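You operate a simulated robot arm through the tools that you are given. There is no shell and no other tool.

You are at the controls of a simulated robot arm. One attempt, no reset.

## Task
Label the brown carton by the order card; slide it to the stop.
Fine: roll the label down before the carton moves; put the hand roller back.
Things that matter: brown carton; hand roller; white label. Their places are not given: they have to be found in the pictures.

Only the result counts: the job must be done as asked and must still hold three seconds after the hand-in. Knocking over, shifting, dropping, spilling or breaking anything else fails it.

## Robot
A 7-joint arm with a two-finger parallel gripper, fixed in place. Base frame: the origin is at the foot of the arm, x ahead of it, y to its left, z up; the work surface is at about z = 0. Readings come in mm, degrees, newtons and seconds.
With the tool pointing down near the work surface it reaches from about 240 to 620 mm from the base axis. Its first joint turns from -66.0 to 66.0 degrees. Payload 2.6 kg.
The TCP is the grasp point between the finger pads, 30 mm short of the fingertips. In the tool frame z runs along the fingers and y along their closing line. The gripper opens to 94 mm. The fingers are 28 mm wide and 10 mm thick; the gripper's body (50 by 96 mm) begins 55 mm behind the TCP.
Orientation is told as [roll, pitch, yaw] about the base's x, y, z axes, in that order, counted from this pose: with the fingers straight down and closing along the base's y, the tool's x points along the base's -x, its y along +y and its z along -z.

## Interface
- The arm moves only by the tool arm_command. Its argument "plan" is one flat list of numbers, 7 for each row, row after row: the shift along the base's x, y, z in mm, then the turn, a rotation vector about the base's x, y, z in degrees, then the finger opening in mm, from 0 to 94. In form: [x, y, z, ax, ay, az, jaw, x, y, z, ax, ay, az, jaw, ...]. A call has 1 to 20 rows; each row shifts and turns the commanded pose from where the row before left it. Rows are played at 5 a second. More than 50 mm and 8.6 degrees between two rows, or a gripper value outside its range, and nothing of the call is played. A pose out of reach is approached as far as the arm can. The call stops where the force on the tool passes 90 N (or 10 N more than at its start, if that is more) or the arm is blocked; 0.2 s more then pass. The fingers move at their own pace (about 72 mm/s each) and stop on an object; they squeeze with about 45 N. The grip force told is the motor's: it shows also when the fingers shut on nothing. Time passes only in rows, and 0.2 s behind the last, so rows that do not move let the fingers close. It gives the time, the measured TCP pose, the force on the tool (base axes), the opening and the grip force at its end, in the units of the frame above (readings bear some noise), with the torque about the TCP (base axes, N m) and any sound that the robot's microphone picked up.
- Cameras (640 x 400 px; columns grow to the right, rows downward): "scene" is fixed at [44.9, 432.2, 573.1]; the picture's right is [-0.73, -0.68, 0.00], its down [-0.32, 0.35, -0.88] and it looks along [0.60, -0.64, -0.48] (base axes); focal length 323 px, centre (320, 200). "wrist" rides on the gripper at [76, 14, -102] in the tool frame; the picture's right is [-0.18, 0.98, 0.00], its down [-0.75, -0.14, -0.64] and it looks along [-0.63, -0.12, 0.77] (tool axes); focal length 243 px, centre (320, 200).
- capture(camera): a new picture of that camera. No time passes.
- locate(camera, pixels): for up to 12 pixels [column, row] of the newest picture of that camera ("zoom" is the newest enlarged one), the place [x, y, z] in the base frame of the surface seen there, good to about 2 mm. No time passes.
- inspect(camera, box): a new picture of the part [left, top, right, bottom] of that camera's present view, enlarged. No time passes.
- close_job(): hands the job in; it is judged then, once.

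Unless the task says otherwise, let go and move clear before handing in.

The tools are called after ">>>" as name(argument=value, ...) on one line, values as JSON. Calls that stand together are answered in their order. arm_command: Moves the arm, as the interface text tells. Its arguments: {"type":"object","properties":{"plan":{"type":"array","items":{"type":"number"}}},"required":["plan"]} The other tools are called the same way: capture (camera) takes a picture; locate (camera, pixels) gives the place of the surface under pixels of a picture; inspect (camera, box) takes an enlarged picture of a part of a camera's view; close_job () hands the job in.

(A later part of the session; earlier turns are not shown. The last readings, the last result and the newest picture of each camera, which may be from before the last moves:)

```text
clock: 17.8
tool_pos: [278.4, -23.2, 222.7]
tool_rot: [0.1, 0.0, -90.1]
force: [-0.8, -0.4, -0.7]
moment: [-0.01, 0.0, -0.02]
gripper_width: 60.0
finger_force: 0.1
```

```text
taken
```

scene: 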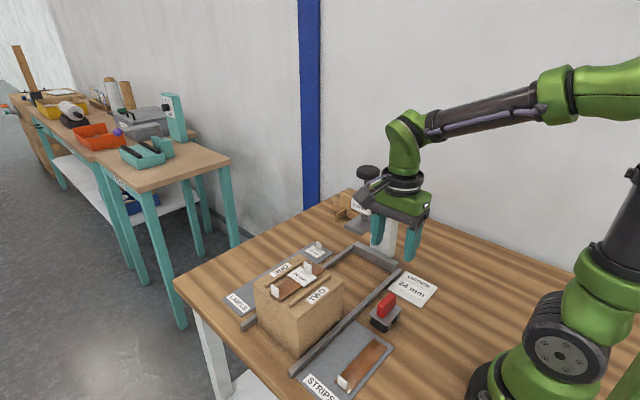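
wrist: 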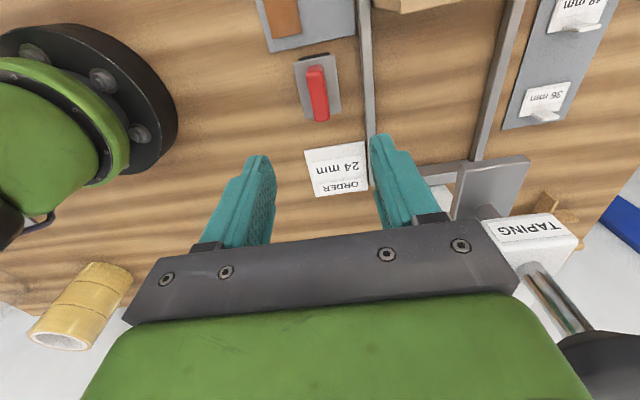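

The -90° turn worked and the roller is seen in the wrist view at about (317,90). I will measure its handle and plate exactly, recording its home place.

>>> inspect(camera="wrist", box=[280, 45, 360, 130])

>>> inspect(camera="wrist", box=[280, 45, 360, 130])

```text
4.71 times, centred on (320, 88) of wrist
```

zoom: 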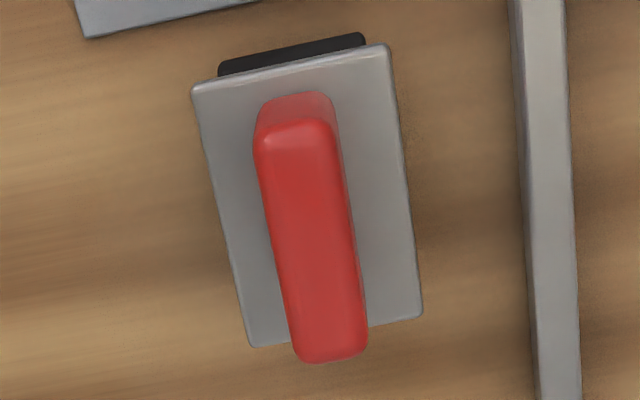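

```text
4.71 times, centred on (320, 88) of wrist
```

zoom: 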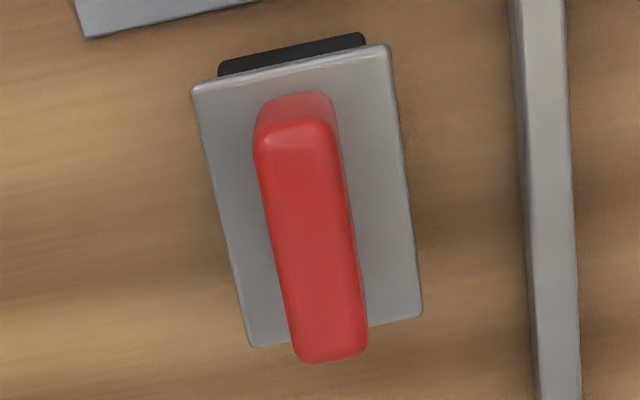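

>>> locate(camera="zoom", pixels=[[196, 92], [384, 50], [418, 314], [253, 343], [262, 140], [330, 130], [362, 350], [300, 355], [312, 240], [295, 105], [545, 200], [300, 45]])

>>> inspect(camera="scene", box=[362, 285, 408, 335])

```text
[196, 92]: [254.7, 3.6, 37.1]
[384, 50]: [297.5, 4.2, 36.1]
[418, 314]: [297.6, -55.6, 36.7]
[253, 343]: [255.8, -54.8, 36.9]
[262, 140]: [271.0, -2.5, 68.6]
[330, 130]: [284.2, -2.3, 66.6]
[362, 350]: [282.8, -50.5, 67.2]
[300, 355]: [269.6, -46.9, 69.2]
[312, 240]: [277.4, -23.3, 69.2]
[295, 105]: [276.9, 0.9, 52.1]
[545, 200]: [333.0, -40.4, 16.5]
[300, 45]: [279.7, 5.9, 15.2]
```

```text
8.00 times, centred on (385, 310) of scene
```

zoom: 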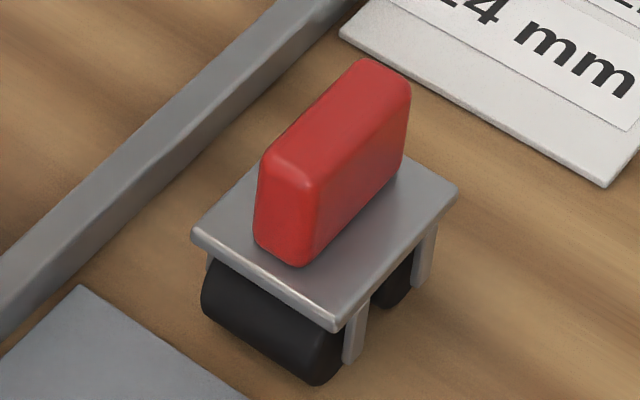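

The roller's plate spans x 255–298, y -55 to 4, its handle centre is (277,-25) with top z 69 and plate top 36.5. I descend over the handle to TCP z≈71.

>>> arm_command(plan=[0, -2.5, -45, 0, 0, 0, 44, 0, 0, -45, 0, 0, 0, 44, 0, 0, -35, 0, 0, 0, 44, 0, 0, -20, 0, 0, 0, 44, 0, 0, -7, 0, 0, 0, 44, 0, 0, 0, 0, 0, 0, 44])

>>> inspect(camera="wrist", box=[220, 40, 420, 200])

>>> inspect(camera="scene", box=[340, 250, 430, 340])

```text
clock: 19.2
tool_pos: [277.9, -25.6, 72.8]
tool_rot: [-0.1, 0.0, -90.0]
force: [-0.4, 1.0, -0.3]
moment: [0.02, 0.03, -0.02]
gripper_width: 44.0
finger_force: 0.1
```

```text
2.50 times, centred on (320, 120) of wrist
```

zoom: 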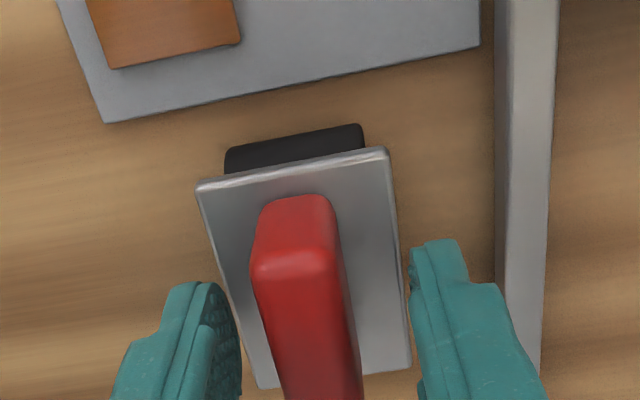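

```text
4.44 times, centred on (385, 295) of scene
```

zoom: 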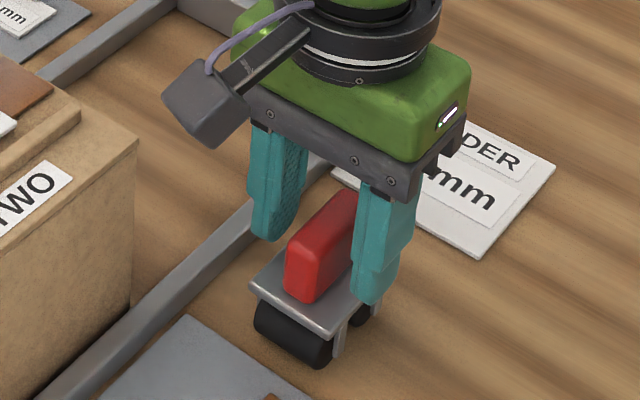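

The handle is between the fingers and the tips are above the plate. I lower 3 mm more and close on the handle.

>>> arm_command(plan=[-0.5, 0, -3, 0, 0, 0, 44, 0, 0, 0, 0, 0, 0, 30, 0, 0, 0, 0, 0, 0, 20, 0, 0, 0, 0, 0, 0, 10, 0, 0, 0, 0, 0, 0, 6, 0, 0, 0, 0, 0, 0, 6])

>>> inspect(camera="wrist", box=[220, 40, 420, 200])

```text
clock: 20.6
tool_pos: [276.4, -24.4, 69.2]
tool_rot: [0.1, 0.0, -90.0]
force: [-0.6, -0.8, 0.7]
moment: [0.04, 0.01, -0.01]
gripper_width: 21.9
finger_force: 44.9
```

```text
2.50 times, centred on (320, 120) of wrist
```

zoom: 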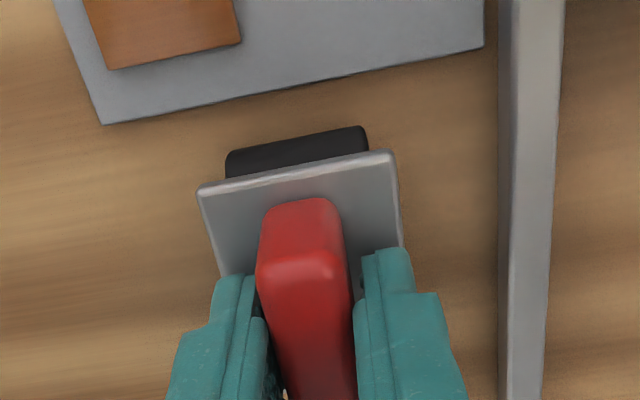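

The fingers stopped at 21.9 mm with 45 N, so the handle is gripped. I lift slightly and check that the roller follows.

>>> arm_command(plan=[0, 0, 5, 0, 0, 0, 0, 0, 0, 10, 0, 0, 0, 0, 0, 0, 0, 0, 0, 0, 0])

>>> inspect(camera="wrist", box=[220, 40, 420, 200])

>>> inspect(camera="scene", box=[340, 250, 430, 340])

```text
clock: 21.4
tool_pos: [276.6, -23.8, 84.6]
tool_rot: [-0.1, 0.0, -90.0]
force: [0.1, -0.7, -1.5]
moment: [0.04, -0.01, 0.0]
gripper_width: 21.9
finger_force: 44.9
```

```text
2.50 times, centred on (320, 120) of wrist
```

zoom: 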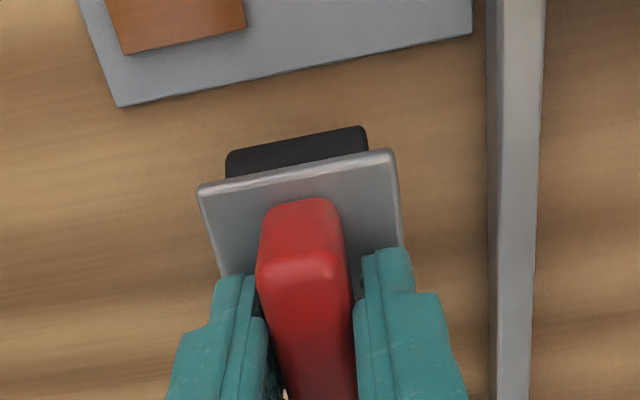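

```text
4.44 times, centred on (385, 295) of scene
```

zoom: 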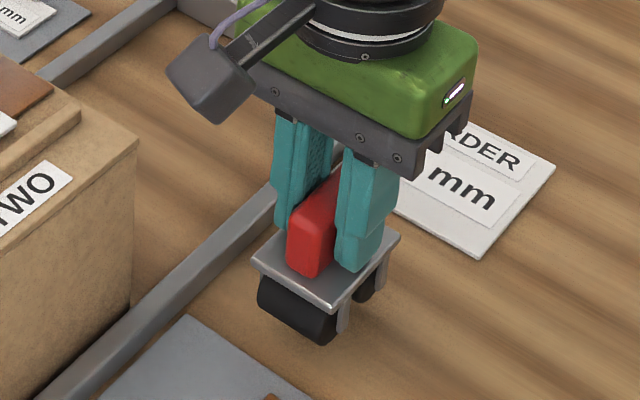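

The roller lifted with the tool; the home TCP is about (276.3,-25.1,68.8). I raise it and carry it above the label, between the two tabs, at (412,115).

>>> arm_command(plan=[0, 0, 40, 0, 0, 0, 0, 0, 0, 45, 0, 0, 0, 0, 0, 0, 45, 0, 0, 0, 0, 0, 0, 16, 0, 0, 0, 0, 27, 28, 0, 0, 0, 0, 0, 27, 28, 0, 0, 0, 0, 0, 27, 28, 0, 0, 0, 0, 0, 27, 28, 0, 0, 0, 0, 0, 27.7, 28, 0, 0, 0, 0, 0, 0, 0, 0, 0, 0, 0, 0, 0, 0, 0, 0, 0, 0, 0])

>>> capture(camera="wrist")

>>> inspect(camera="scene", box=[230, 200, 370, 310])

```text
clock: 23.8
tool_pos: [412.7, 114.9, 231.1]
tool_rot: [0.0, 0.0, -90.0]
force: [-0.2, 0.4, -1.5]
moment: [0.03, 0.02, 0.02]
gripper_width: 21.6
finger_force: 45.0
```

```text
taken
```

wrist: 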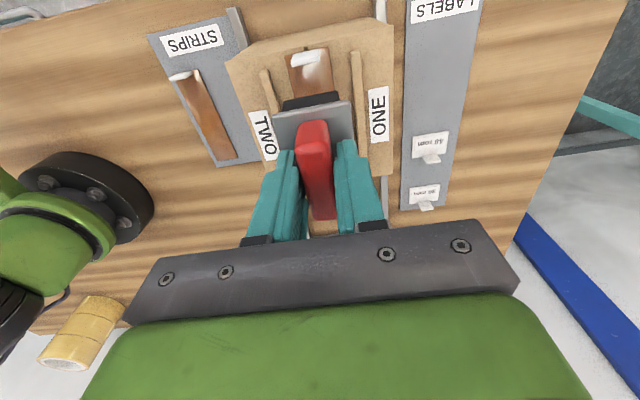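

```text
3.64 times, centred on (300, 255) of scene
```

zoom: 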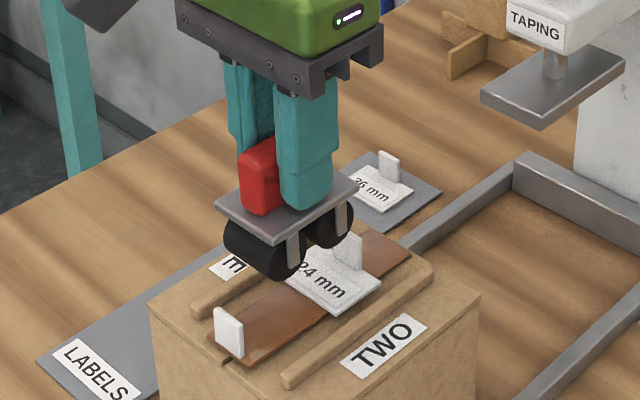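

The roller hangs above the label, between the label's tab and the strip's tab. I will check its exact extents before lowering.

>>> inspect(camera="scene", box=[280, 240, 350, 290])

>>> locate(camera="zoom", pixels=[[230, 180], [60, 90], [230, 240], [130, 230], [350, 160], [240, 270], [300, 200], [410, 100], [60, 140], [370, 170], [395, 130], [120, 262]])

```text
8.00 times, centred on (315, 265) of scene
```

zoom: 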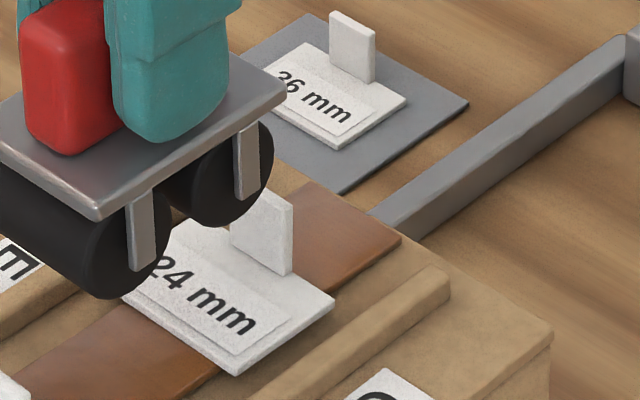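

```text
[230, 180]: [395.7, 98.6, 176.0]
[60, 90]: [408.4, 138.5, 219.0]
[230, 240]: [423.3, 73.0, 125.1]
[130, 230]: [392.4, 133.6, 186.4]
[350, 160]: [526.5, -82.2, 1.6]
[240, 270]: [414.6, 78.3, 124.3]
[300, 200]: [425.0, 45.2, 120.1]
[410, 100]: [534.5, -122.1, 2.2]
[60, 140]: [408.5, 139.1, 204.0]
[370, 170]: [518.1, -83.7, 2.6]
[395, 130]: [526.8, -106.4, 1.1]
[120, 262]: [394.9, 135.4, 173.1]
```

The legs are at y≈134 and y≈95, so the front roller will land on the label at y≈95. I lower 33 mm to just above it.

>>> arm_command(plan=[0, 0, -20, 0, 0, 0, 0, 0, 0, -10, 0, 0, 0, 0, 0, 0, -3, 0, 0, 0, 0, 0, 0, 0, 0, 0, 0, 0])

>>> inspect(camera="scene", box=[270, 230, 350, 300])

```text
clock: 24.8
tool_pos: [412.1, 115.0, 196.4]
tool_rot: [0.0, 0.0, -90.1]
force: [-0.9, -0.7, -1.6]
moment: [-0.01, -0.01, 0.01]
gripper_width: 21.9
finger_force: 44.5
```

```text
5.71 times, centred on (310, 265) of scene
```

zoom: 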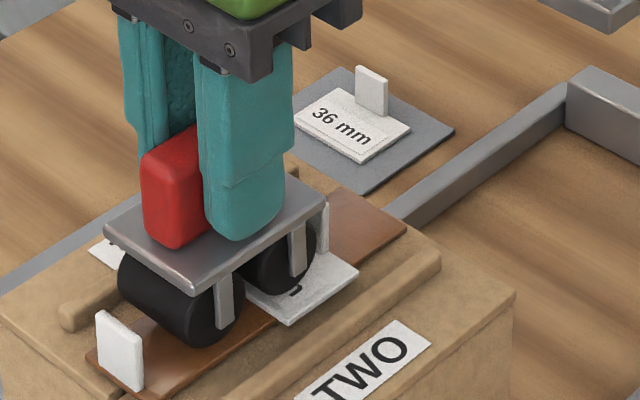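

The roller hovers a few mm over the label with clearance to both tabs. I lower in 1 mm steps and watch the z force.

>>> arm_command(plan=[0, 0, -1, 0, 0, 0, 0, 0, 0, -1, 0, 0, 0, 0, 0, 0, -1, 0, 0, 0, 0, 0, 0, 0, 0, 0, 0, 0])

```text
clock: 25.8
tool_pos: [412.8, 114.5, 194.3]
tool_rot: [0.1, 0.0, -90.0]
force: [-0.2, 0.2, -1.2]
moment: [0.0, 0.0, -0.02]
gripper_width: 21.6
finger_force: 44.9
```

>>> arm_command(plan=[0, 0, -0.5, 0, 0, 0, 0, 0, 0, -0.5, 0, 0, 0, 0, 0, 0, 0, 0, 0, 0, 0])

```text
clock: 26.6
tool_pos: [412.8, 113.6, 194.2]
tool_rot: [0.0, 0.1, -90.1]
force: [0.0, -0.6, 0.9]
moment: [-0.05, -0.02, -0.02]
gripper_width: 21.7
finger_force: 45.0
```

The z force rose by 2.4 N, so the roller touches the label. I press on in small steps toward about 10–15 N.

>>> arm_command(plan=[0, 0, -0.5, 0, 0, 0, 0, 0, 0, -0.5, 0, 0, 0, 0, 0, 0, 0, 0, 0, 0, 0])

```text
clock: 27.4
tool_pos: [413.1, 114.1, 192.4]
tool_rot: [0.1, 0.0, -89.9]
force: [-0.7, -0.6, 5.5]
moment: [-0.19, 0.01, 0.01]
gripper_width: 21.7
finger_force: 45.1
```

Force is 5.5 N (about 4.6 N per mm) with the expected moment from the front roller. I press 1.5 mm more.

>>> arm_command(plan=[0, 0, -0.7, 0, 0, 0, 0, 0, 0, -0.8, 0, 0, 0, 0, 0, 0, 0, 0, 0, 0, 0])

>>> inspect(camera="scene", box=[270, 230, 350, 300])

```text
clock: 28.2
tool_pos: [413.4, 113.1, 192.2]
tool_rot: [0.2, 0.0, -90.0]
force: [0.1, -0.4, 21.3]
moment: [-0.45, -0.04, -0.04]
gripper_width: 21.9
finger_force: 44.9
```

```text
5.71 times, centred on (310, 265) of scene
```

zoom: 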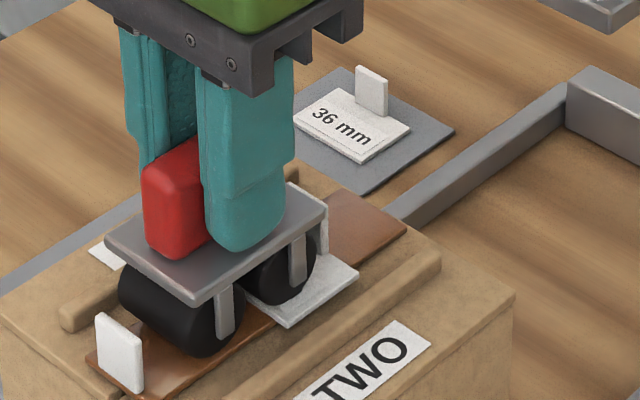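

The force is now about 21 N, enough to press. I ease 0.4 mm and roll 6 mm toward the tab in 2 mm steps, reading the lateral force.

>>> arm_command(plan=[0, 0, 0.4, 0, 0, 0, 0, 0, -2, 0, 0, 0, 0, 0, 0, -2, 0, 0, 0, 0, 0, 0, -2, 0, 0, 0, 0, 0, 0, 0, 0, 0, 0, 0, 0])

>>> inspect(camera="scene", box=[270, 230, 350, 300])

```text
clock: 29.4
tool_pos: [412.7, 107.8, 191.5]
tool_rot: [0.2, 0.0, -90.0]
force: [1.1, -0.7, 25.3]
moment: [-0.5, -0.07, 0.0]
gripper_width: 21.8
finger_force: 45.1
```

```text
5.71 times, centred on (310, 265) of scene
```

zoom: 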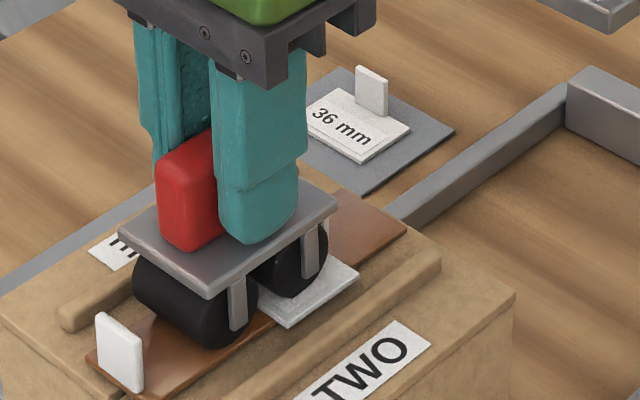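

The roller runs with little lateral force (-0.7 N) while pressing 25 N. I ease a bit and roll 16 mm in +y, away from the tab across the label's edge.

>>> arm_command(plan=[0, 0, 0.8, 0, 0, 0, 0, 0, 2, 0, 0, 0, 0, 0, 0, 2, 0, 0, 0, 0, 0, 0, 2, 0, 0, 0, 0, 0, 0, 2, 0, 0, 0, 0, 0, 0, 2, 0, 0, 0, 0, 0, 0, 0, 0, 0, 0, 0, 0])

>>> inspect(camera="scene", box=[270, 230, 350, 300])

```text
clock: 31.0
tool_pos: [413.0, 119.7, 191.5]
tool_rot: [0.0, 0.1, -90.0]
force: [-0.1, 0.7, 19.2]
moment: [-0.34, 0.05, 0.06]
gripper_width: 21.8
finger_force: 44.7
```

```text
5.71 times, centred on (310, 265) of scene
```

zoom: 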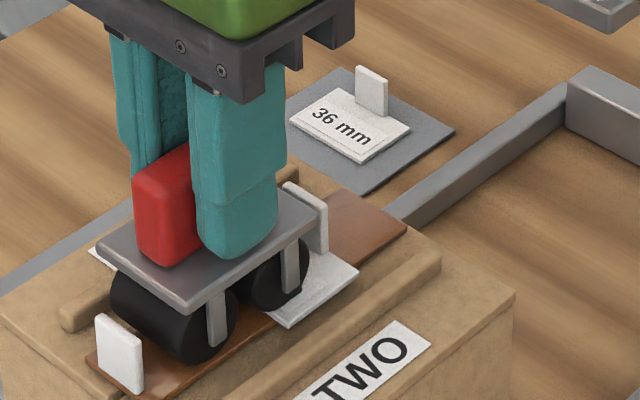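

The label stays put and the roller is at y≈119.5. I roll 3.5 mm further, then back 15 mm to the tab side and out again for a second pass.

>>> arm_command(plan=[0, 2, 0, 0, 0, 0, 0, 0, 1.5, 0, 0, 0, 0, 0, 0, -3, 0, 0, 0, 0, 0, 0, -3, 0, 0, 0, 0, 0, 0, -3, 0, 0, 0, 0, 0, 0, -3, 0, 0, 0, 0, 0, 0, -3, 0, 0, 0, 0, 0, 0, 0, 0, 0, 0, 0])

>>> inspect(camera="scene", box=[270, 230, 350, 300])

```text
refused: plan must hold 7 numbers for each row
```

```text
5.71 times, centred on (310, 265) of scene
```

zoom: 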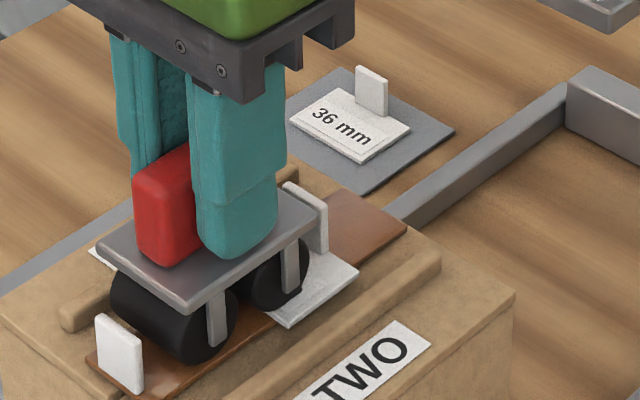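

The last call was refused for a wrong count, so nothing moved. I send the same roll with correct rows.

>>> arm_command(plan=[0, 2, 0, 0, 0, 0, 0, 0, 1.5, 0, 0, 0, 0, 0, 0, -3, 0, 0, 0, 0, 0, 0, -3, 0, 0, 0, 0, 0, 0, -3, 0, 0, 0, 0, 0, 0, -3, 0, 0, 0, 0, 0, 0, -3, 0, 0, 0, 0, 0, 0, 0, 0, 0, 0, 0, 0])

>>> inspect(camera="scene", box=[270, 230, 350, 300])

```text
clock: 32.8
tool_pos: [411.3, 105.8, 192.2]
tool_rot: [0.0, 0.0, -90.0]
force: [-0.2, 0.1, 16.5]
moment: [-0.3, 0.0, 0.03]
gripper_width: 21.8
finger_force: 44.3
```

```text
5.71 times, centred on (310, 265) of scene
```

zoom: 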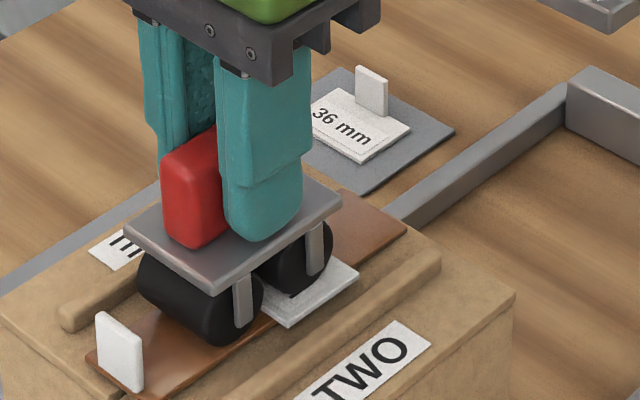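

The roller runs freely at 16.5 N with the label unmoved. I roll 15 mm outward again under pressure and then lift straight up.

>>> arm_command(plan=[0, 3, 0, 0, 0, 0, 0, 0, 3, 0, 0, 0, 0, 0, 0, 3, 0, 0, 0, 0, 0, 0, 3, 0, 0, 0, 0, 0, 0, 3, 0, 0, 0, 0, 0, 0, 0, 0, 0, 0, 0, 0, 0, 0, 4, 0, 0, 0, 0, 0, 0, 20, 0, 0, 0, 0, 0, 0, 30, 0, 0, 0, 0, 0, 0, 0, 0, 0, 0, 0])

>>> inspect(camera="scene", box=[270, 230, 350, 300])

```text
clock: 35.0
tool_pos: [411.8, 122.4, 246.7]
tool_rot: [-0.1, -0.1, -90.0]
force: [1.0, 1.6, -2.2]
moment: [-0.02, -0.02, -0.02]
gripper_width: 21.8
finger_force: 45.0
```

```text
5.71 times, centred on (310, 265) of scene
```

zoom: 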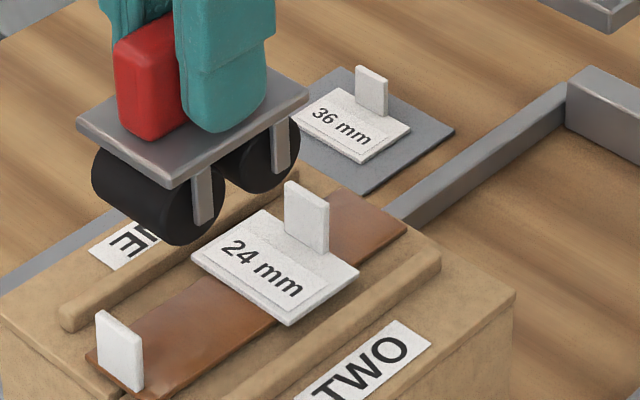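

The label stayed in place after the y passes. I check its position, then turn the held roller +90° so I can also roll along the label's long side beside the tab.

>>> locate(camera="zoom", pixels=[[196, 252], [290, 317], [354, 270], [245, 225], [290, 190], [325, 200], [300, 240], [270, 260]])

>>> arm_command(plan=[0, -2, 0, 0, 0, 8.1818, 0, 0, -2, 0, 0, 0, 8.1818, 0, 0, -2, 0, 0, 0, 8.1818, 0, 0, -2, 0, 0, 0, 8.1818, 0, 0, -2, 0, 0, 0, 8.1818, 0, 0, -2, 0, 0, 0, 8.1818, 0, 0, -2, 0, 0, 0, 8.1818, 0, 0, -2, 0, 0, 0, 8.1818, 0, 0, -2, 0, 0, 0, 8.1818, 0, 0, -2, 0, 0, 0, 8.1818, 0, 0, -3.4, 0, 0, 0, 8.182, 0, 0, 0, 0, 0, 0, 0, 0])

>>> inspect(camera="scene", box=[260, 220, 360, 310])

>>> capture(camera="wrist")

```text
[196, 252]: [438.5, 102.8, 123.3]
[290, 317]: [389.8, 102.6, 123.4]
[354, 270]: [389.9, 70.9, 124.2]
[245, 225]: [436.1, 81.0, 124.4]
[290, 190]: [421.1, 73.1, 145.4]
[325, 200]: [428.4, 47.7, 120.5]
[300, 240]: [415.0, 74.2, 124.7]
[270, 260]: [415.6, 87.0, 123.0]
```

```text
clock: 37.6
tool_pos: [412.3, 98.3, 246.4]
tool_rot: [0.0, 0.1, 0.1]
force: [-1.0, 0.1, -1.3]
moment: [-0.01, -0.03, -0.05]
gripper_width: 21.9
finger_force: 44.7
```

```text
4.44 times, centred on (310, 265) of scene
```

zoom: 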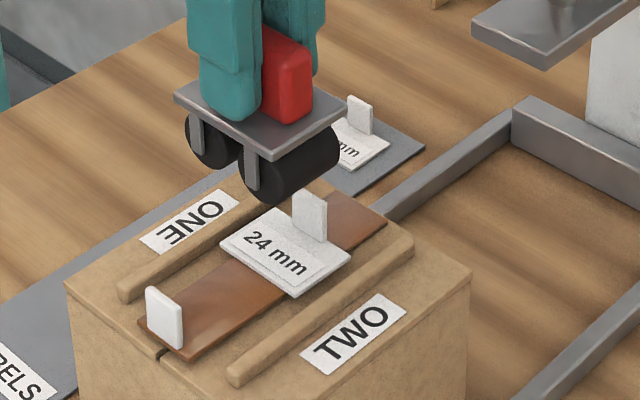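

```text
taken
```

wrist: 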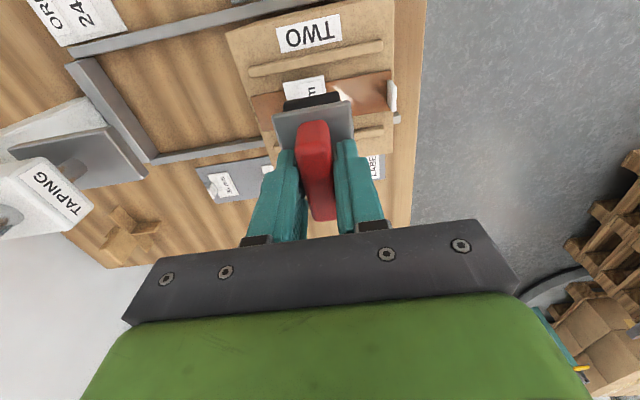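

The roller now faces along x and the label is at x 390–438, y 70–103. I centre the roller over the label beside the tab and lower to just above it.

>>> arm_command(plan=[1.5, 0, -20, 0, 0, 0, 0, 0, 0, -20, 0, 0, 0, 0, 0, 0, -8, 0, 0, 0, 0, 0, 0, 0, 0, 0, 0, 0])

>>> inspect(camera="scene", box=[270, 230, 350, 300])

>>> inspect(camera="wrist", box=[220, 40, 420, 160])

```text
clock: 38.6
tool_pos: [413.7, 97.8, 197.1]
tool_rot: [0.0, 0.0, 0.0]
force: [-0.9, 0.7, -2.0]
moment: [0.05, 0.02, -0.01]
gripper_width: 21.7
finger_force: 45.3
```

```text
5.71 times, centred on (310, 265) of scene
```

zoom: 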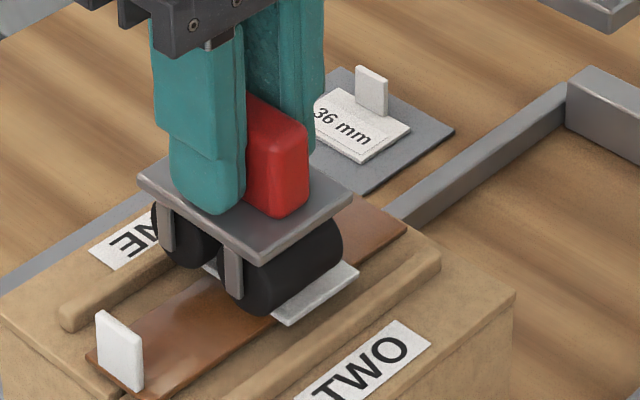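

```text
3.20 times, centred on (320, 100) of wrist
```

zoom: 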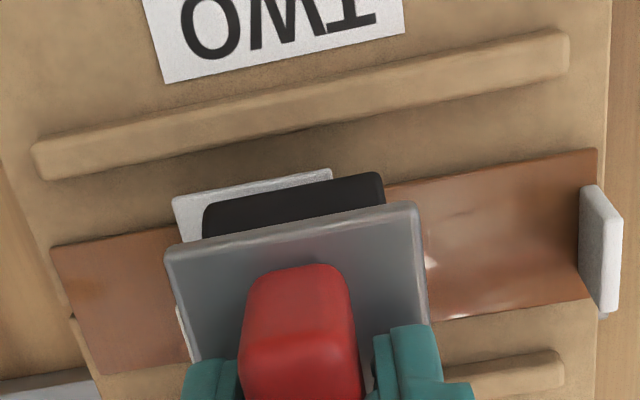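

The plate's edge sits right beside the tab with the label under both rollers. I lower gently in small steps.

>>> arm_command(plan=[0, 0, -2, 0, 0, 0, 0, 0, 0, -1.5, 0, 0, 0, 0, 0, 0, -0.5, 0, 0, 0, 0, 0, 0, 0, 0, 0, 0, 0])

```text
clock: 39.6
tool_pos: [413.1, 99.2, 194.5]
tool_rot: [0.0, 0.0, 0.0]
force: [-0.2, 0.0, -0.6]
moment: [0.04, 0.03, 0.0]
gripper_width: 21.8
finger_force: 45.5
```

>>> arm_command(plan=[0, 0, -0.5, 0, 0, 0, 0, 0, 0, -0.5, 0, 0, 0, 0, 0, 0, 0, 0, 0, 0, 0])

```text
clock: 40.4
tool_pos: [413.8, 97.9, 191.9]
tool_rot: [0.0, 0.0, -0.1]
force: [0.3, -0.6, 2.8]
moment: [0.06, 0.03, -0.03]
gripper_width: 21.9
finger_force: 44.9
```

Contact shows at +2.8 N with nearly no moment, so both rollers bear. I press a little more.

>>> arm_command(plan=[0, 0, -0.5, 0, 0, 0, 0, 0, 0, -0.4, 0, 0, 0, 0, 0, 0, 0, 0, 0, 0, 0])

```text
clock: 41.2
tool_pos: [414.6, 98.8, 192.7]
tool_rot: [0.0, -0.1, 0.0]
force: [-0.8, 0.2, 10.1]
moment: [-0.02, 0.06, 0.0]
gripper_width: 22.1
finger_force: 44.8
```

About 12 N press on the label. I roll +x 18 mm in 3 mm steps.

>>> arm_command(plan=[3, 0, 0, 0, 0, 0, 0, 3, 0, 0, 0, 0, 0, 0, 3, 0, 0, 0, 0, 0, 0, 3, 0, 0, 0, 0, 0, 0, 3, 0, 0, 0, 0, 0, 0, 3, 0, 0, 0, 0, 0, 0, 0, 0, 0, 0, 0, 0, 0])

>>> inspect(camera="scene", box=[270, 230, 350, 300])

```text
clock: 42.8
tool_pos: [431.8, 97.8, 192.4]
tool_rot: [0.1, -0.2, 0.1]
force: [-1.0, -1.0, 19.4]
moment: [0.01, -0.34, 0.01]
gripper_width: 21.8
finger_force: 45.0
```

```text
5.71 times, centred on (310, 265) of scene
```

zoom: 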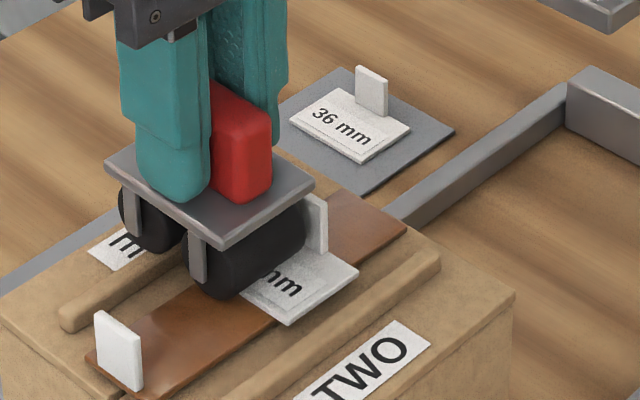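

The label stays put while the left roller presses across it. I go 3 mm further, lift, re-centre, lower to the same height and roll the other half in -x.

>>> arm_command(plan=[3, 0, 0, 0, 0, 0, 0, 0, 0, 3, 0, 0, 0, 0, 0, 0, 5, 0, 0, 0, 0, -10.5, 0, 0, 0, 0, 0, 0, -10.5, 0, 0, 0, 0, 0, 0, 0, 0, -5, 0, 0, 0, 0, 0, 0, -2, 0, 0, 0, 0, 0, 0, -1, 0, 0, 0, 0, 0, 0, 0, 0, 0, 0, 0])

```text
clock: 44.8
tool_pos: [413.6, 97.8, 193.2]
tool_rot: [0.0, 0.0, -0.1]
force: [0.0, -0.3, 1.8]
moment: [0.01, 0.0, 0.0]
gripper_width: 21.7
finger_force: 45.2
```

Back at the centre with 1.8 N. I press 0.8 mm more and roll -x 21 mm.

>>> arm_command(plan=[0, 0, -0.8, 0, 0, 0, 0, 0, 0, 0, 0, 0, 0, 0, -3, 0, 0, 0, 0, 0, 0, -3, 0, 0, 0, 0, 0, 0, -3, 0, 0, 0, 0, 0, 0, -3, 0, 0, 0, 0, 0, 0, -3, 0, 0, 0, 0, 0, 0, -3, 0, 0, 0, 0, 0, 0, -3, 0, 0, 0, 0, 0, 0, 0, 0, 0, 0, 0, 0, 0])

>>> inspect(camera="scene", box=[270, 230, 350, 300])

```text
clock: 47.0
tool_pos: [393.6, 98.0, 192.3]
tool_rot: [0.0, -0.2, 0.0]
force: [0.2, -1.6, 18.9]
moment: [-0.09, 0.3, 0.03]
gripper_width: 22.0
finger_force: 44.6
```

```text
5.71 times, centred on (310, 265) of scene
```

zoom: 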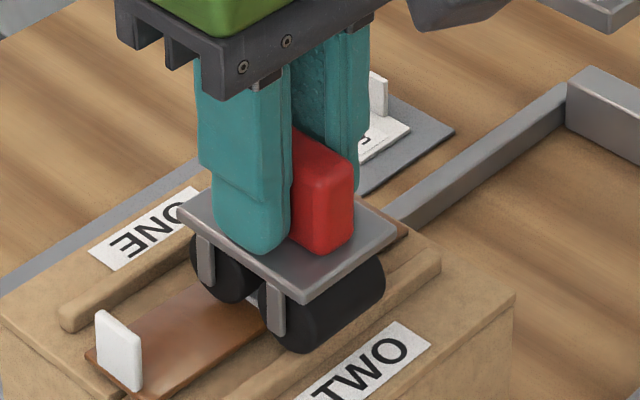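

The -x pass pressed about 19 N across the label's other half. I lift the roller clear and check the label.

>>> arm_command(plan=[0, 0, 4, 0, 0, 0, 0, 0, 0, 15, 0, 0, 0, 0, 0, 0, 35, 0, 0, 0, 0, 0, 0, 0, 0, 0, 0, 0])

>>> inspect(camera="scene", box=[270, 230, 350, 300])

>>> locate(camera="zoom", pixels=[[196, 252], [290, 317], [354, 270], [245, 225], [265, 260], [300, 250], [75, 320], [430, 255]])

```text
clock: 48.0
tool_pos: [391.7, 99.4, 244.9]
tool_rot: [0.0, 0.1, 0.0]
force: [0.3, -0.3, -1.5]
moment: [0.02, -0.01, 0.0]
gripper_width: 21.8
finger_force: 45.2
```

```text
5.71 times, centred on (310, 265) of scene
```

zoom: 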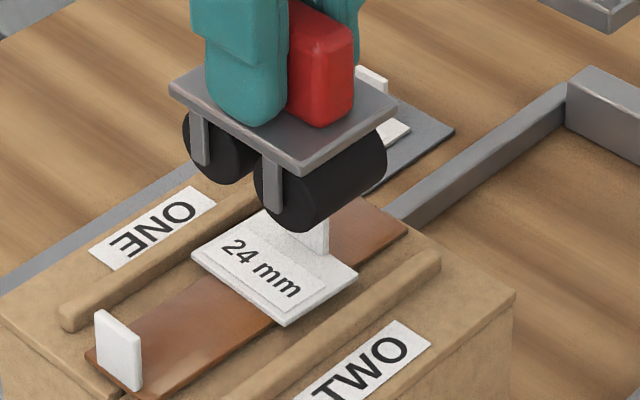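

```text
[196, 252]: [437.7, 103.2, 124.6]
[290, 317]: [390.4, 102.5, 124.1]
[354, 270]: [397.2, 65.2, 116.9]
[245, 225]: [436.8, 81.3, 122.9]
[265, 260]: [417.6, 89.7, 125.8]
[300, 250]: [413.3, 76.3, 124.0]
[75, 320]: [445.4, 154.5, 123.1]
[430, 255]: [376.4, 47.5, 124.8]
```

The label is unmoved at x 390–438, y 70–103. I now carry the roller back toward its home while turning -90°.

>>> arm_command(plan=[-10.56, -11.28, 0, 0, 0, -8.1818, 0, -10.56, -11.28, 0, 0, 0, -8.1818, 0, -10.56, -11.28, 0, 0, 0, -8.1818, 0, -10.56, -11.28, 0, 0, 0, -8.1818, 0, -10.56, -11.28, 0, 0, 0, -8.1818, 0, -10.56, -11.28, 0, 0, 0, -8.1818, 0, -10.56, -11.28, 0, 0, 0, -8.1818, 0, -10.56, -11.28, 0, 0, 0, -8.1818, 0, -10.56, -11.28, 0, 0, 0, -8.1818, 0, -10.56, -11.28, 0, 0, 0, -8.1818, 0, -10.6, -11.3, 0, 0, 0, -8.182, 0, 0, 0, -40, 0, 0, 0, 0, 0, 0, -40, 0, 0, 0, 0, 0, 0, -40, 0, 0, 0, 0, 0, 0, -30, 0, 0, 0, 0, 0, 0, 0, 0, 0, 0, 0])

>>> inspect(camera="scene", box=[355, 280, 415, 340])

>>> locate(camera="zoom", pixels=[[230, 200], [300, 260], [330, 300]])

>>> inspect(camera="wrist", box=[220, 40, 420, 200])

```text
clock: 51.4
tool_pos: [276.4, -25.6, 95.6]
tool_rot: [0.0, 0.0, -89.9]
force: [-0.1, 0.3, -1.1]
moment: [-0.01, 0.02, 0.01]
gripper_width: 21.8
finger_force: 44.7
```

```text
6.67 times, centred on (385, 310) of scene
```

zoom: 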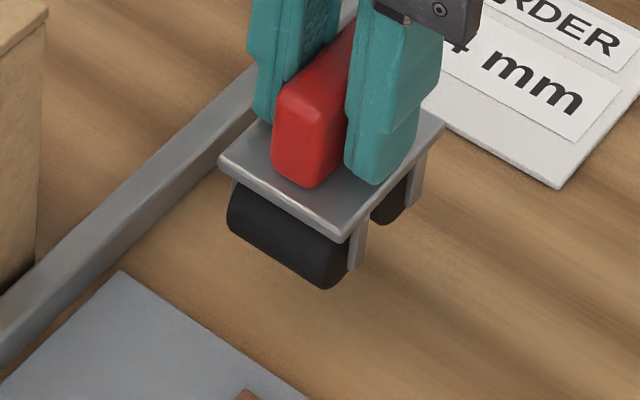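

```text
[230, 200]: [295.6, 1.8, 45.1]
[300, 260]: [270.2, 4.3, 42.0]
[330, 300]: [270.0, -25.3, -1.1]
```

```text
2.50 times, centred on (320, 120) of wrist
```

zoom: 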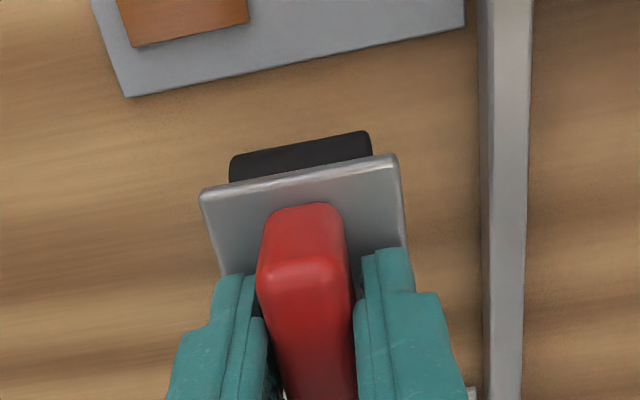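

The roller is over its home spot and sits in the grip almost as before. I lower it to just above the table, then feel for contact.

>>> arm_command(plan=[0, 0, -12, 0, 0, 0, 0, 0, 0, -8, 0, 0, 0, 0, 0, 0, -4, 0, 0, 0, 0, 0, 0, 0, 0, 0, 0, 0])

```text
clock: 52.4
tool_pos: [276.6, -24.8, 70.9]
tool_rot: [0.0, 0.0, -90.1]
force: [-0.3, 0.6, -1.5]
moment: [0.0, -0.03, 0.03]
gripper_width: 21.9
finger_force: 45.4
```

>>> arm_command(plan=[0, 0, -0.5, 0, 0, 0, 0, 0, 0, -0.5, 0, 0, 0, 0, 0, 0, -0.5, 0, 0, 0, 0, 0, 0, 0, 0, 0, 0, 0])

```text
clock: 53.4
tool_pos: [276.5, -25.3, 69.2]
tool_rot: [-0.1, 0.0, -90.0]
force: [0.3, 1.1, -1.4]
moment: [0.0, -0.03, 0.01]
gripper_width: 22.1
finger_force: 45.2
```

>>> arm_command(plan=[0, 0, -0.4, 0, 0, 0, 0, 0, 0, -0.4, 0, 0, 0, 0, 0, 0, 0, 0, 0, 0, 0])

```text
clock: 54.2
tool_pos: [276.4, -24.8, 67.8]
tool_rot: [0.0, 0.1, -90.0]
force: [0.4, 0.2, -1.2]
moment: [0.0, -0.01, 0.0]
gripper_width: 21.6
finger_force: 45.6
```

Still no contact at z≈68.5; I continue in 0.4 mm steps.

>>> arm_command(plan=[0, 0, -0.4, 0, 0, 0, 0, 0, 0, -0.4, 0, 0, 0, 0, 0, 0, 0, 0, 0, 0, 0])

```text
clock: 55.0
tool_pos: [276.5, -24.7, 68.8]
tool_rot: [0.0, 0.1, -90.1]
force: [-0.8, -1.0, -1.9]
moment: [0.02, 0.02, 0.01]
gripper_width: 22.0
finger_force: 45.5
```

>>> arm_command(plan=[0, 0, -0.4, 0, 0, 0, 0, 0, 0, -0.4, 0, 0, 0, 0, 0, 0, 0, 0, 0, 0, 0])

>>> inspect(camera="scene", box=[362, 285, 408, 335])

```text
clock: 55.8
tool_pos: [275.5, -25.4, 67.5]
tool_rot: [0.1, 0.1, -90.0]
force: [-3.3, 0.4, 8.9]
moment: [0.19, 0.17, 0.05]
gripper_width: 21.8
finger_force: 44.7
```

```text
8.00 times, centred on (385, 310) of scene
```

zoom: 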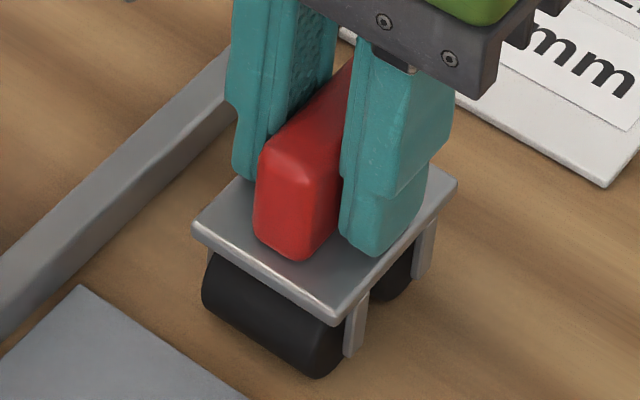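

The roller's wheels are on the table (8.9 N, contact at the +y wheel). I ease 0.5 mm and open the fingers.

>>> arm_command(plan=[0, 0, 0.5, 0, 0, 0, 0, 0, 0, 0, 0, 0, 0, 22, 0, 0, 0, 0, 0, 0, 26, 0, 0, 0, 0, 0, 0, 34, 0, 0, 0, 0, 0, 0, 44, 0, 0, 0, 0, 0, 0, 44])

>>> inspect(camera="scene", box=[362, 285, 408, 335])

>>> inspect(camera="wrist", box=[220, 40, 420, 200])

```text
clock: 57.2
tool_pos: [276.0, -25.8, 67.1]
tool_rot: [0.0, 0.0, -90.0]
force: [-0.5, 0.1, 0.1]
moment: [-0.02, -0.01, 0.03]
gripper_width: 44.2
finger_force: 0.0
```

```text
8.00 times, centred on (385, 310) of scene
```

zoom: 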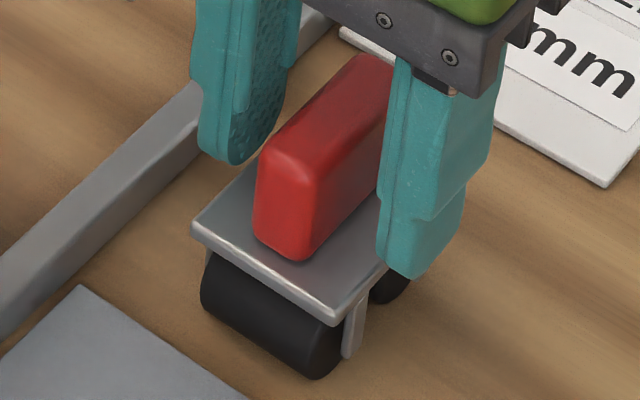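

```text
2.50 times, centred on (320, 120) of wrist
```

zoom: 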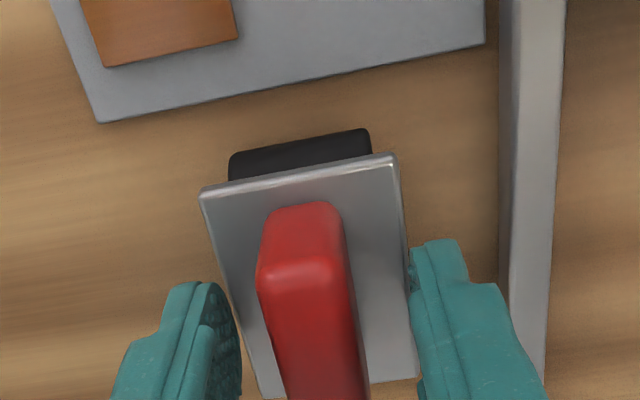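

The roller stands on its wheels with the fingers open. I rise straight up and compare its place with the original.

>>> arm_command(plan=[0, 0, 15, 0, 0, 0, 44, 0, 0, 35, 0, 0, 0, 44, 0, 0, 45, 0, 0, 0, 44, 0, 0, 45, 0, 0, 0, 44, 0, 0, 16.5, 0, 0, 0, 44, 0, 0, 0, 0, 0, 0, 44])

>>> inspect(camera="wrist", box=[280, 45, 360, 130])

>>> locate(camera="zoom", pixels=[[196, 92], [384, 50], [418, 314], [253, 343], [262, 140], [330, 130], [362, 350], [300, 355], [312, 240]])

>>> inspect(camera="scene", box=[362, 285, 408, 335])

```text
clock: 58.6
tool_pos: [274.9, -23.9, 224.5]
tool_rot: [0.0, 0.0, -90.0]
force: [0.1, -0.7, -0.1]
moment: [-0.01, 0.02, 0.02]
gripper_width: 44.0
finger_force: 0.0
```

```text
4.71 times, centred on (320, 88) of wrist
```

zoom: 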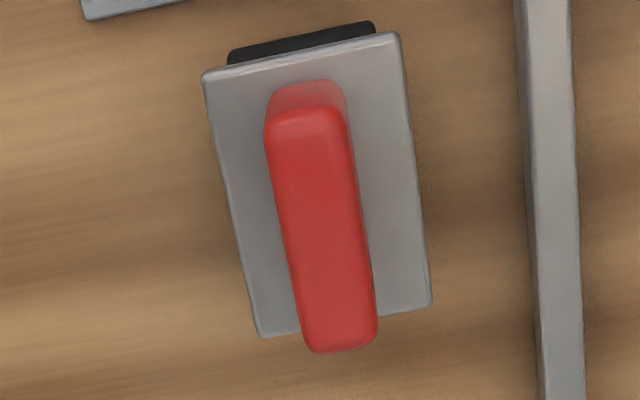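

```text
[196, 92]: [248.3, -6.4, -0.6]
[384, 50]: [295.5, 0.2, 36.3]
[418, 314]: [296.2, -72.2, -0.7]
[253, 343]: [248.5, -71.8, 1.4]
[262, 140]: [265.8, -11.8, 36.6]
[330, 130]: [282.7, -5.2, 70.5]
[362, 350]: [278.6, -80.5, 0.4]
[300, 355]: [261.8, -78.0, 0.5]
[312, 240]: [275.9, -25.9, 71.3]
```

```text
8.00 times, centred on (385, 310) of scene
```

zoom: 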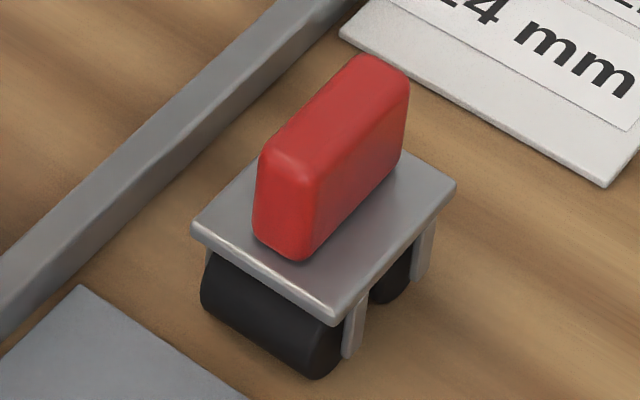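

The roller stands level at home, shifted by only about 1–2 mm in the picture. I confirm with its corner pixels and get a fresh scene picture for the push.

>>> inspect(camera="wrist", box=[280, 45, 360, 130])

>>> locate(camera="zoom", pixels=[[208, 80], [395, 38], [427, 302], [264, 333], [272, 125], [342, 118], [372, 338], [310, 345]])

>>> capture(camera="scene")

```text
4.71 times, centred on (320, 88) of wrist
```

zoom: 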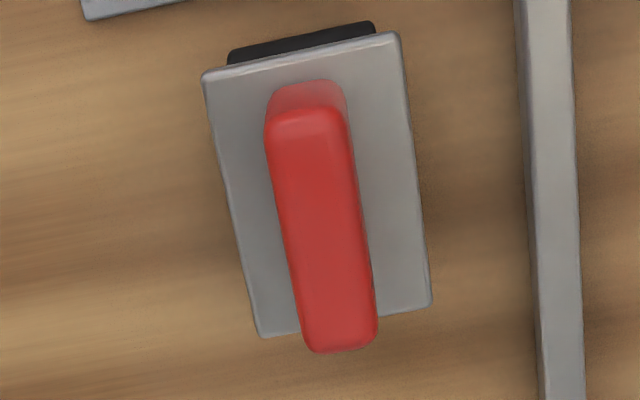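

```text
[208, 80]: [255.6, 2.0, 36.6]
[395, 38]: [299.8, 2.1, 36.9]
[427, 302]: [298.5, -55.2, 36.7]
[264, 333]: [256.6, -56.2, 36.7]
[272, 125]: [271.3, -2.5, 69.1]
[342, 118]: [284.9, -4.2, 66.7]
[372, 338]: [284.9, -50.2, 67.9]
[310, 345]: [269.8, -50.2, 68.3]
```

```text
taken
```

scene: 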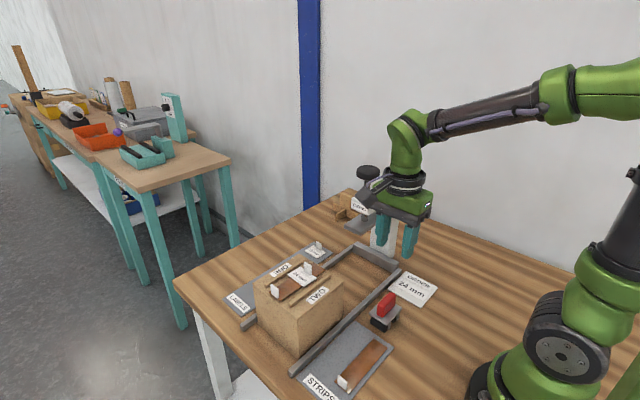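

The roller is back within about 1.5 mm of home and the label is on the carton. Next I move over to the carton's +y side, tilting the tool 25° back and opening the fingers wide to push evenly.

>>> arm_command(plan=[22.37, 39.2, 0, -5, 0, 0, 60, 22.37, 39.2, 0, -5, 0, 0, 70, 22.37, 39.2, 0, -5, 0, 0, 80, 22.37, 39.2, 0, -5, 0, 0, 80, 22.37, 39.2, 0, -5, 0, 0, 80, 22.35, 39.1, 0, 0, 0, 0, 80, 0, 0, 0, 0, 0, 0, 80])

>>> capture(camera="scene")

>>> capture(camera="wrist")

```text
clock: 60.2
tool_pos: [410.6, 209.6, 223.9]
tool_rot: [0.0, -25.1, -90.0]
force: [-0.4, 0.2, 0.0]
moment: [0.02, 0.03, 0.01]
gripper_width: 80.4
finger_force: 0.0
```

```text
taken
```

scene: 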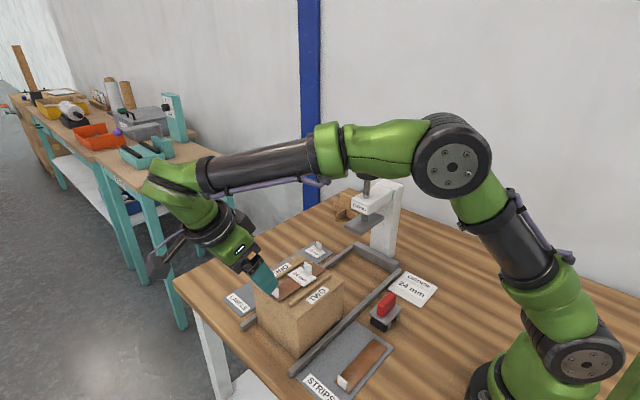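

```text
taken
```

wrist: 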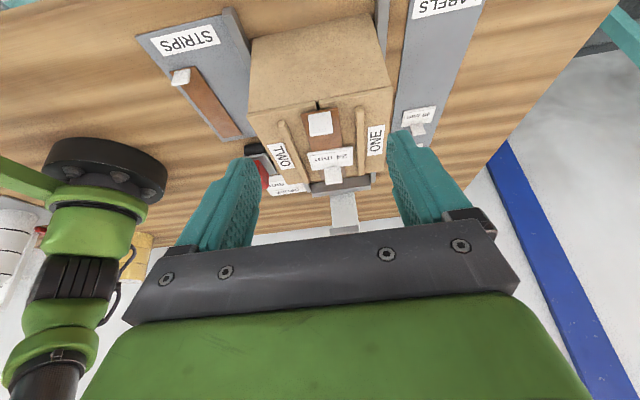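

The tool leans back with the fingers pointing at the carton's +y face. I descend to TCP z≈60 with about 20 mm of gap to the carton.

>>> arm_command(plan=[0, 0, -45, 0, 0, 0, 80, 0, 0, -45, 0, 0, 0, 80, 0, 0, -40, 0, 0, 0, 80, 0, 0, -34, 0, 0, 0, 80, 0, 0, 0, 0, 0, 0, 80])

>>> capture(camera="scene")

>>> capture(camera="wrist")

```text
clock: 61.4
tool_pos: [411.7, 207.2, 60.5]
tool_rot: [0.0, -25.0, -90.0]
force: [-0.1, 0.4, 0.7]
moment: [-0.01, 0.01, 0.01]
gripper_width: 80.2
finger_force: 0.0
```

```text
taken
```

scene: 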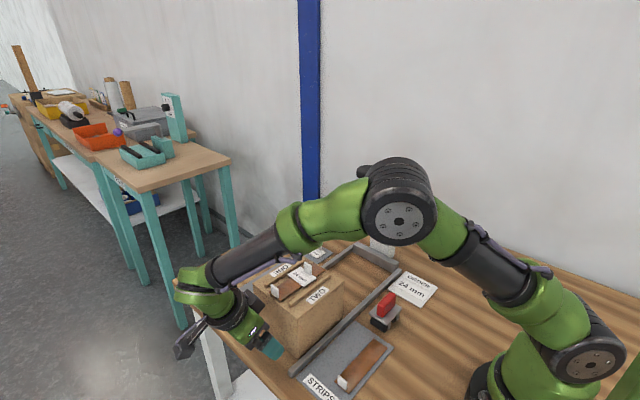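

```text
taken
```

wrist: 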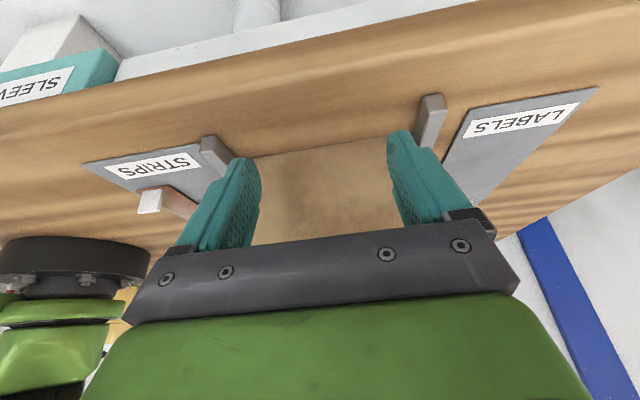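

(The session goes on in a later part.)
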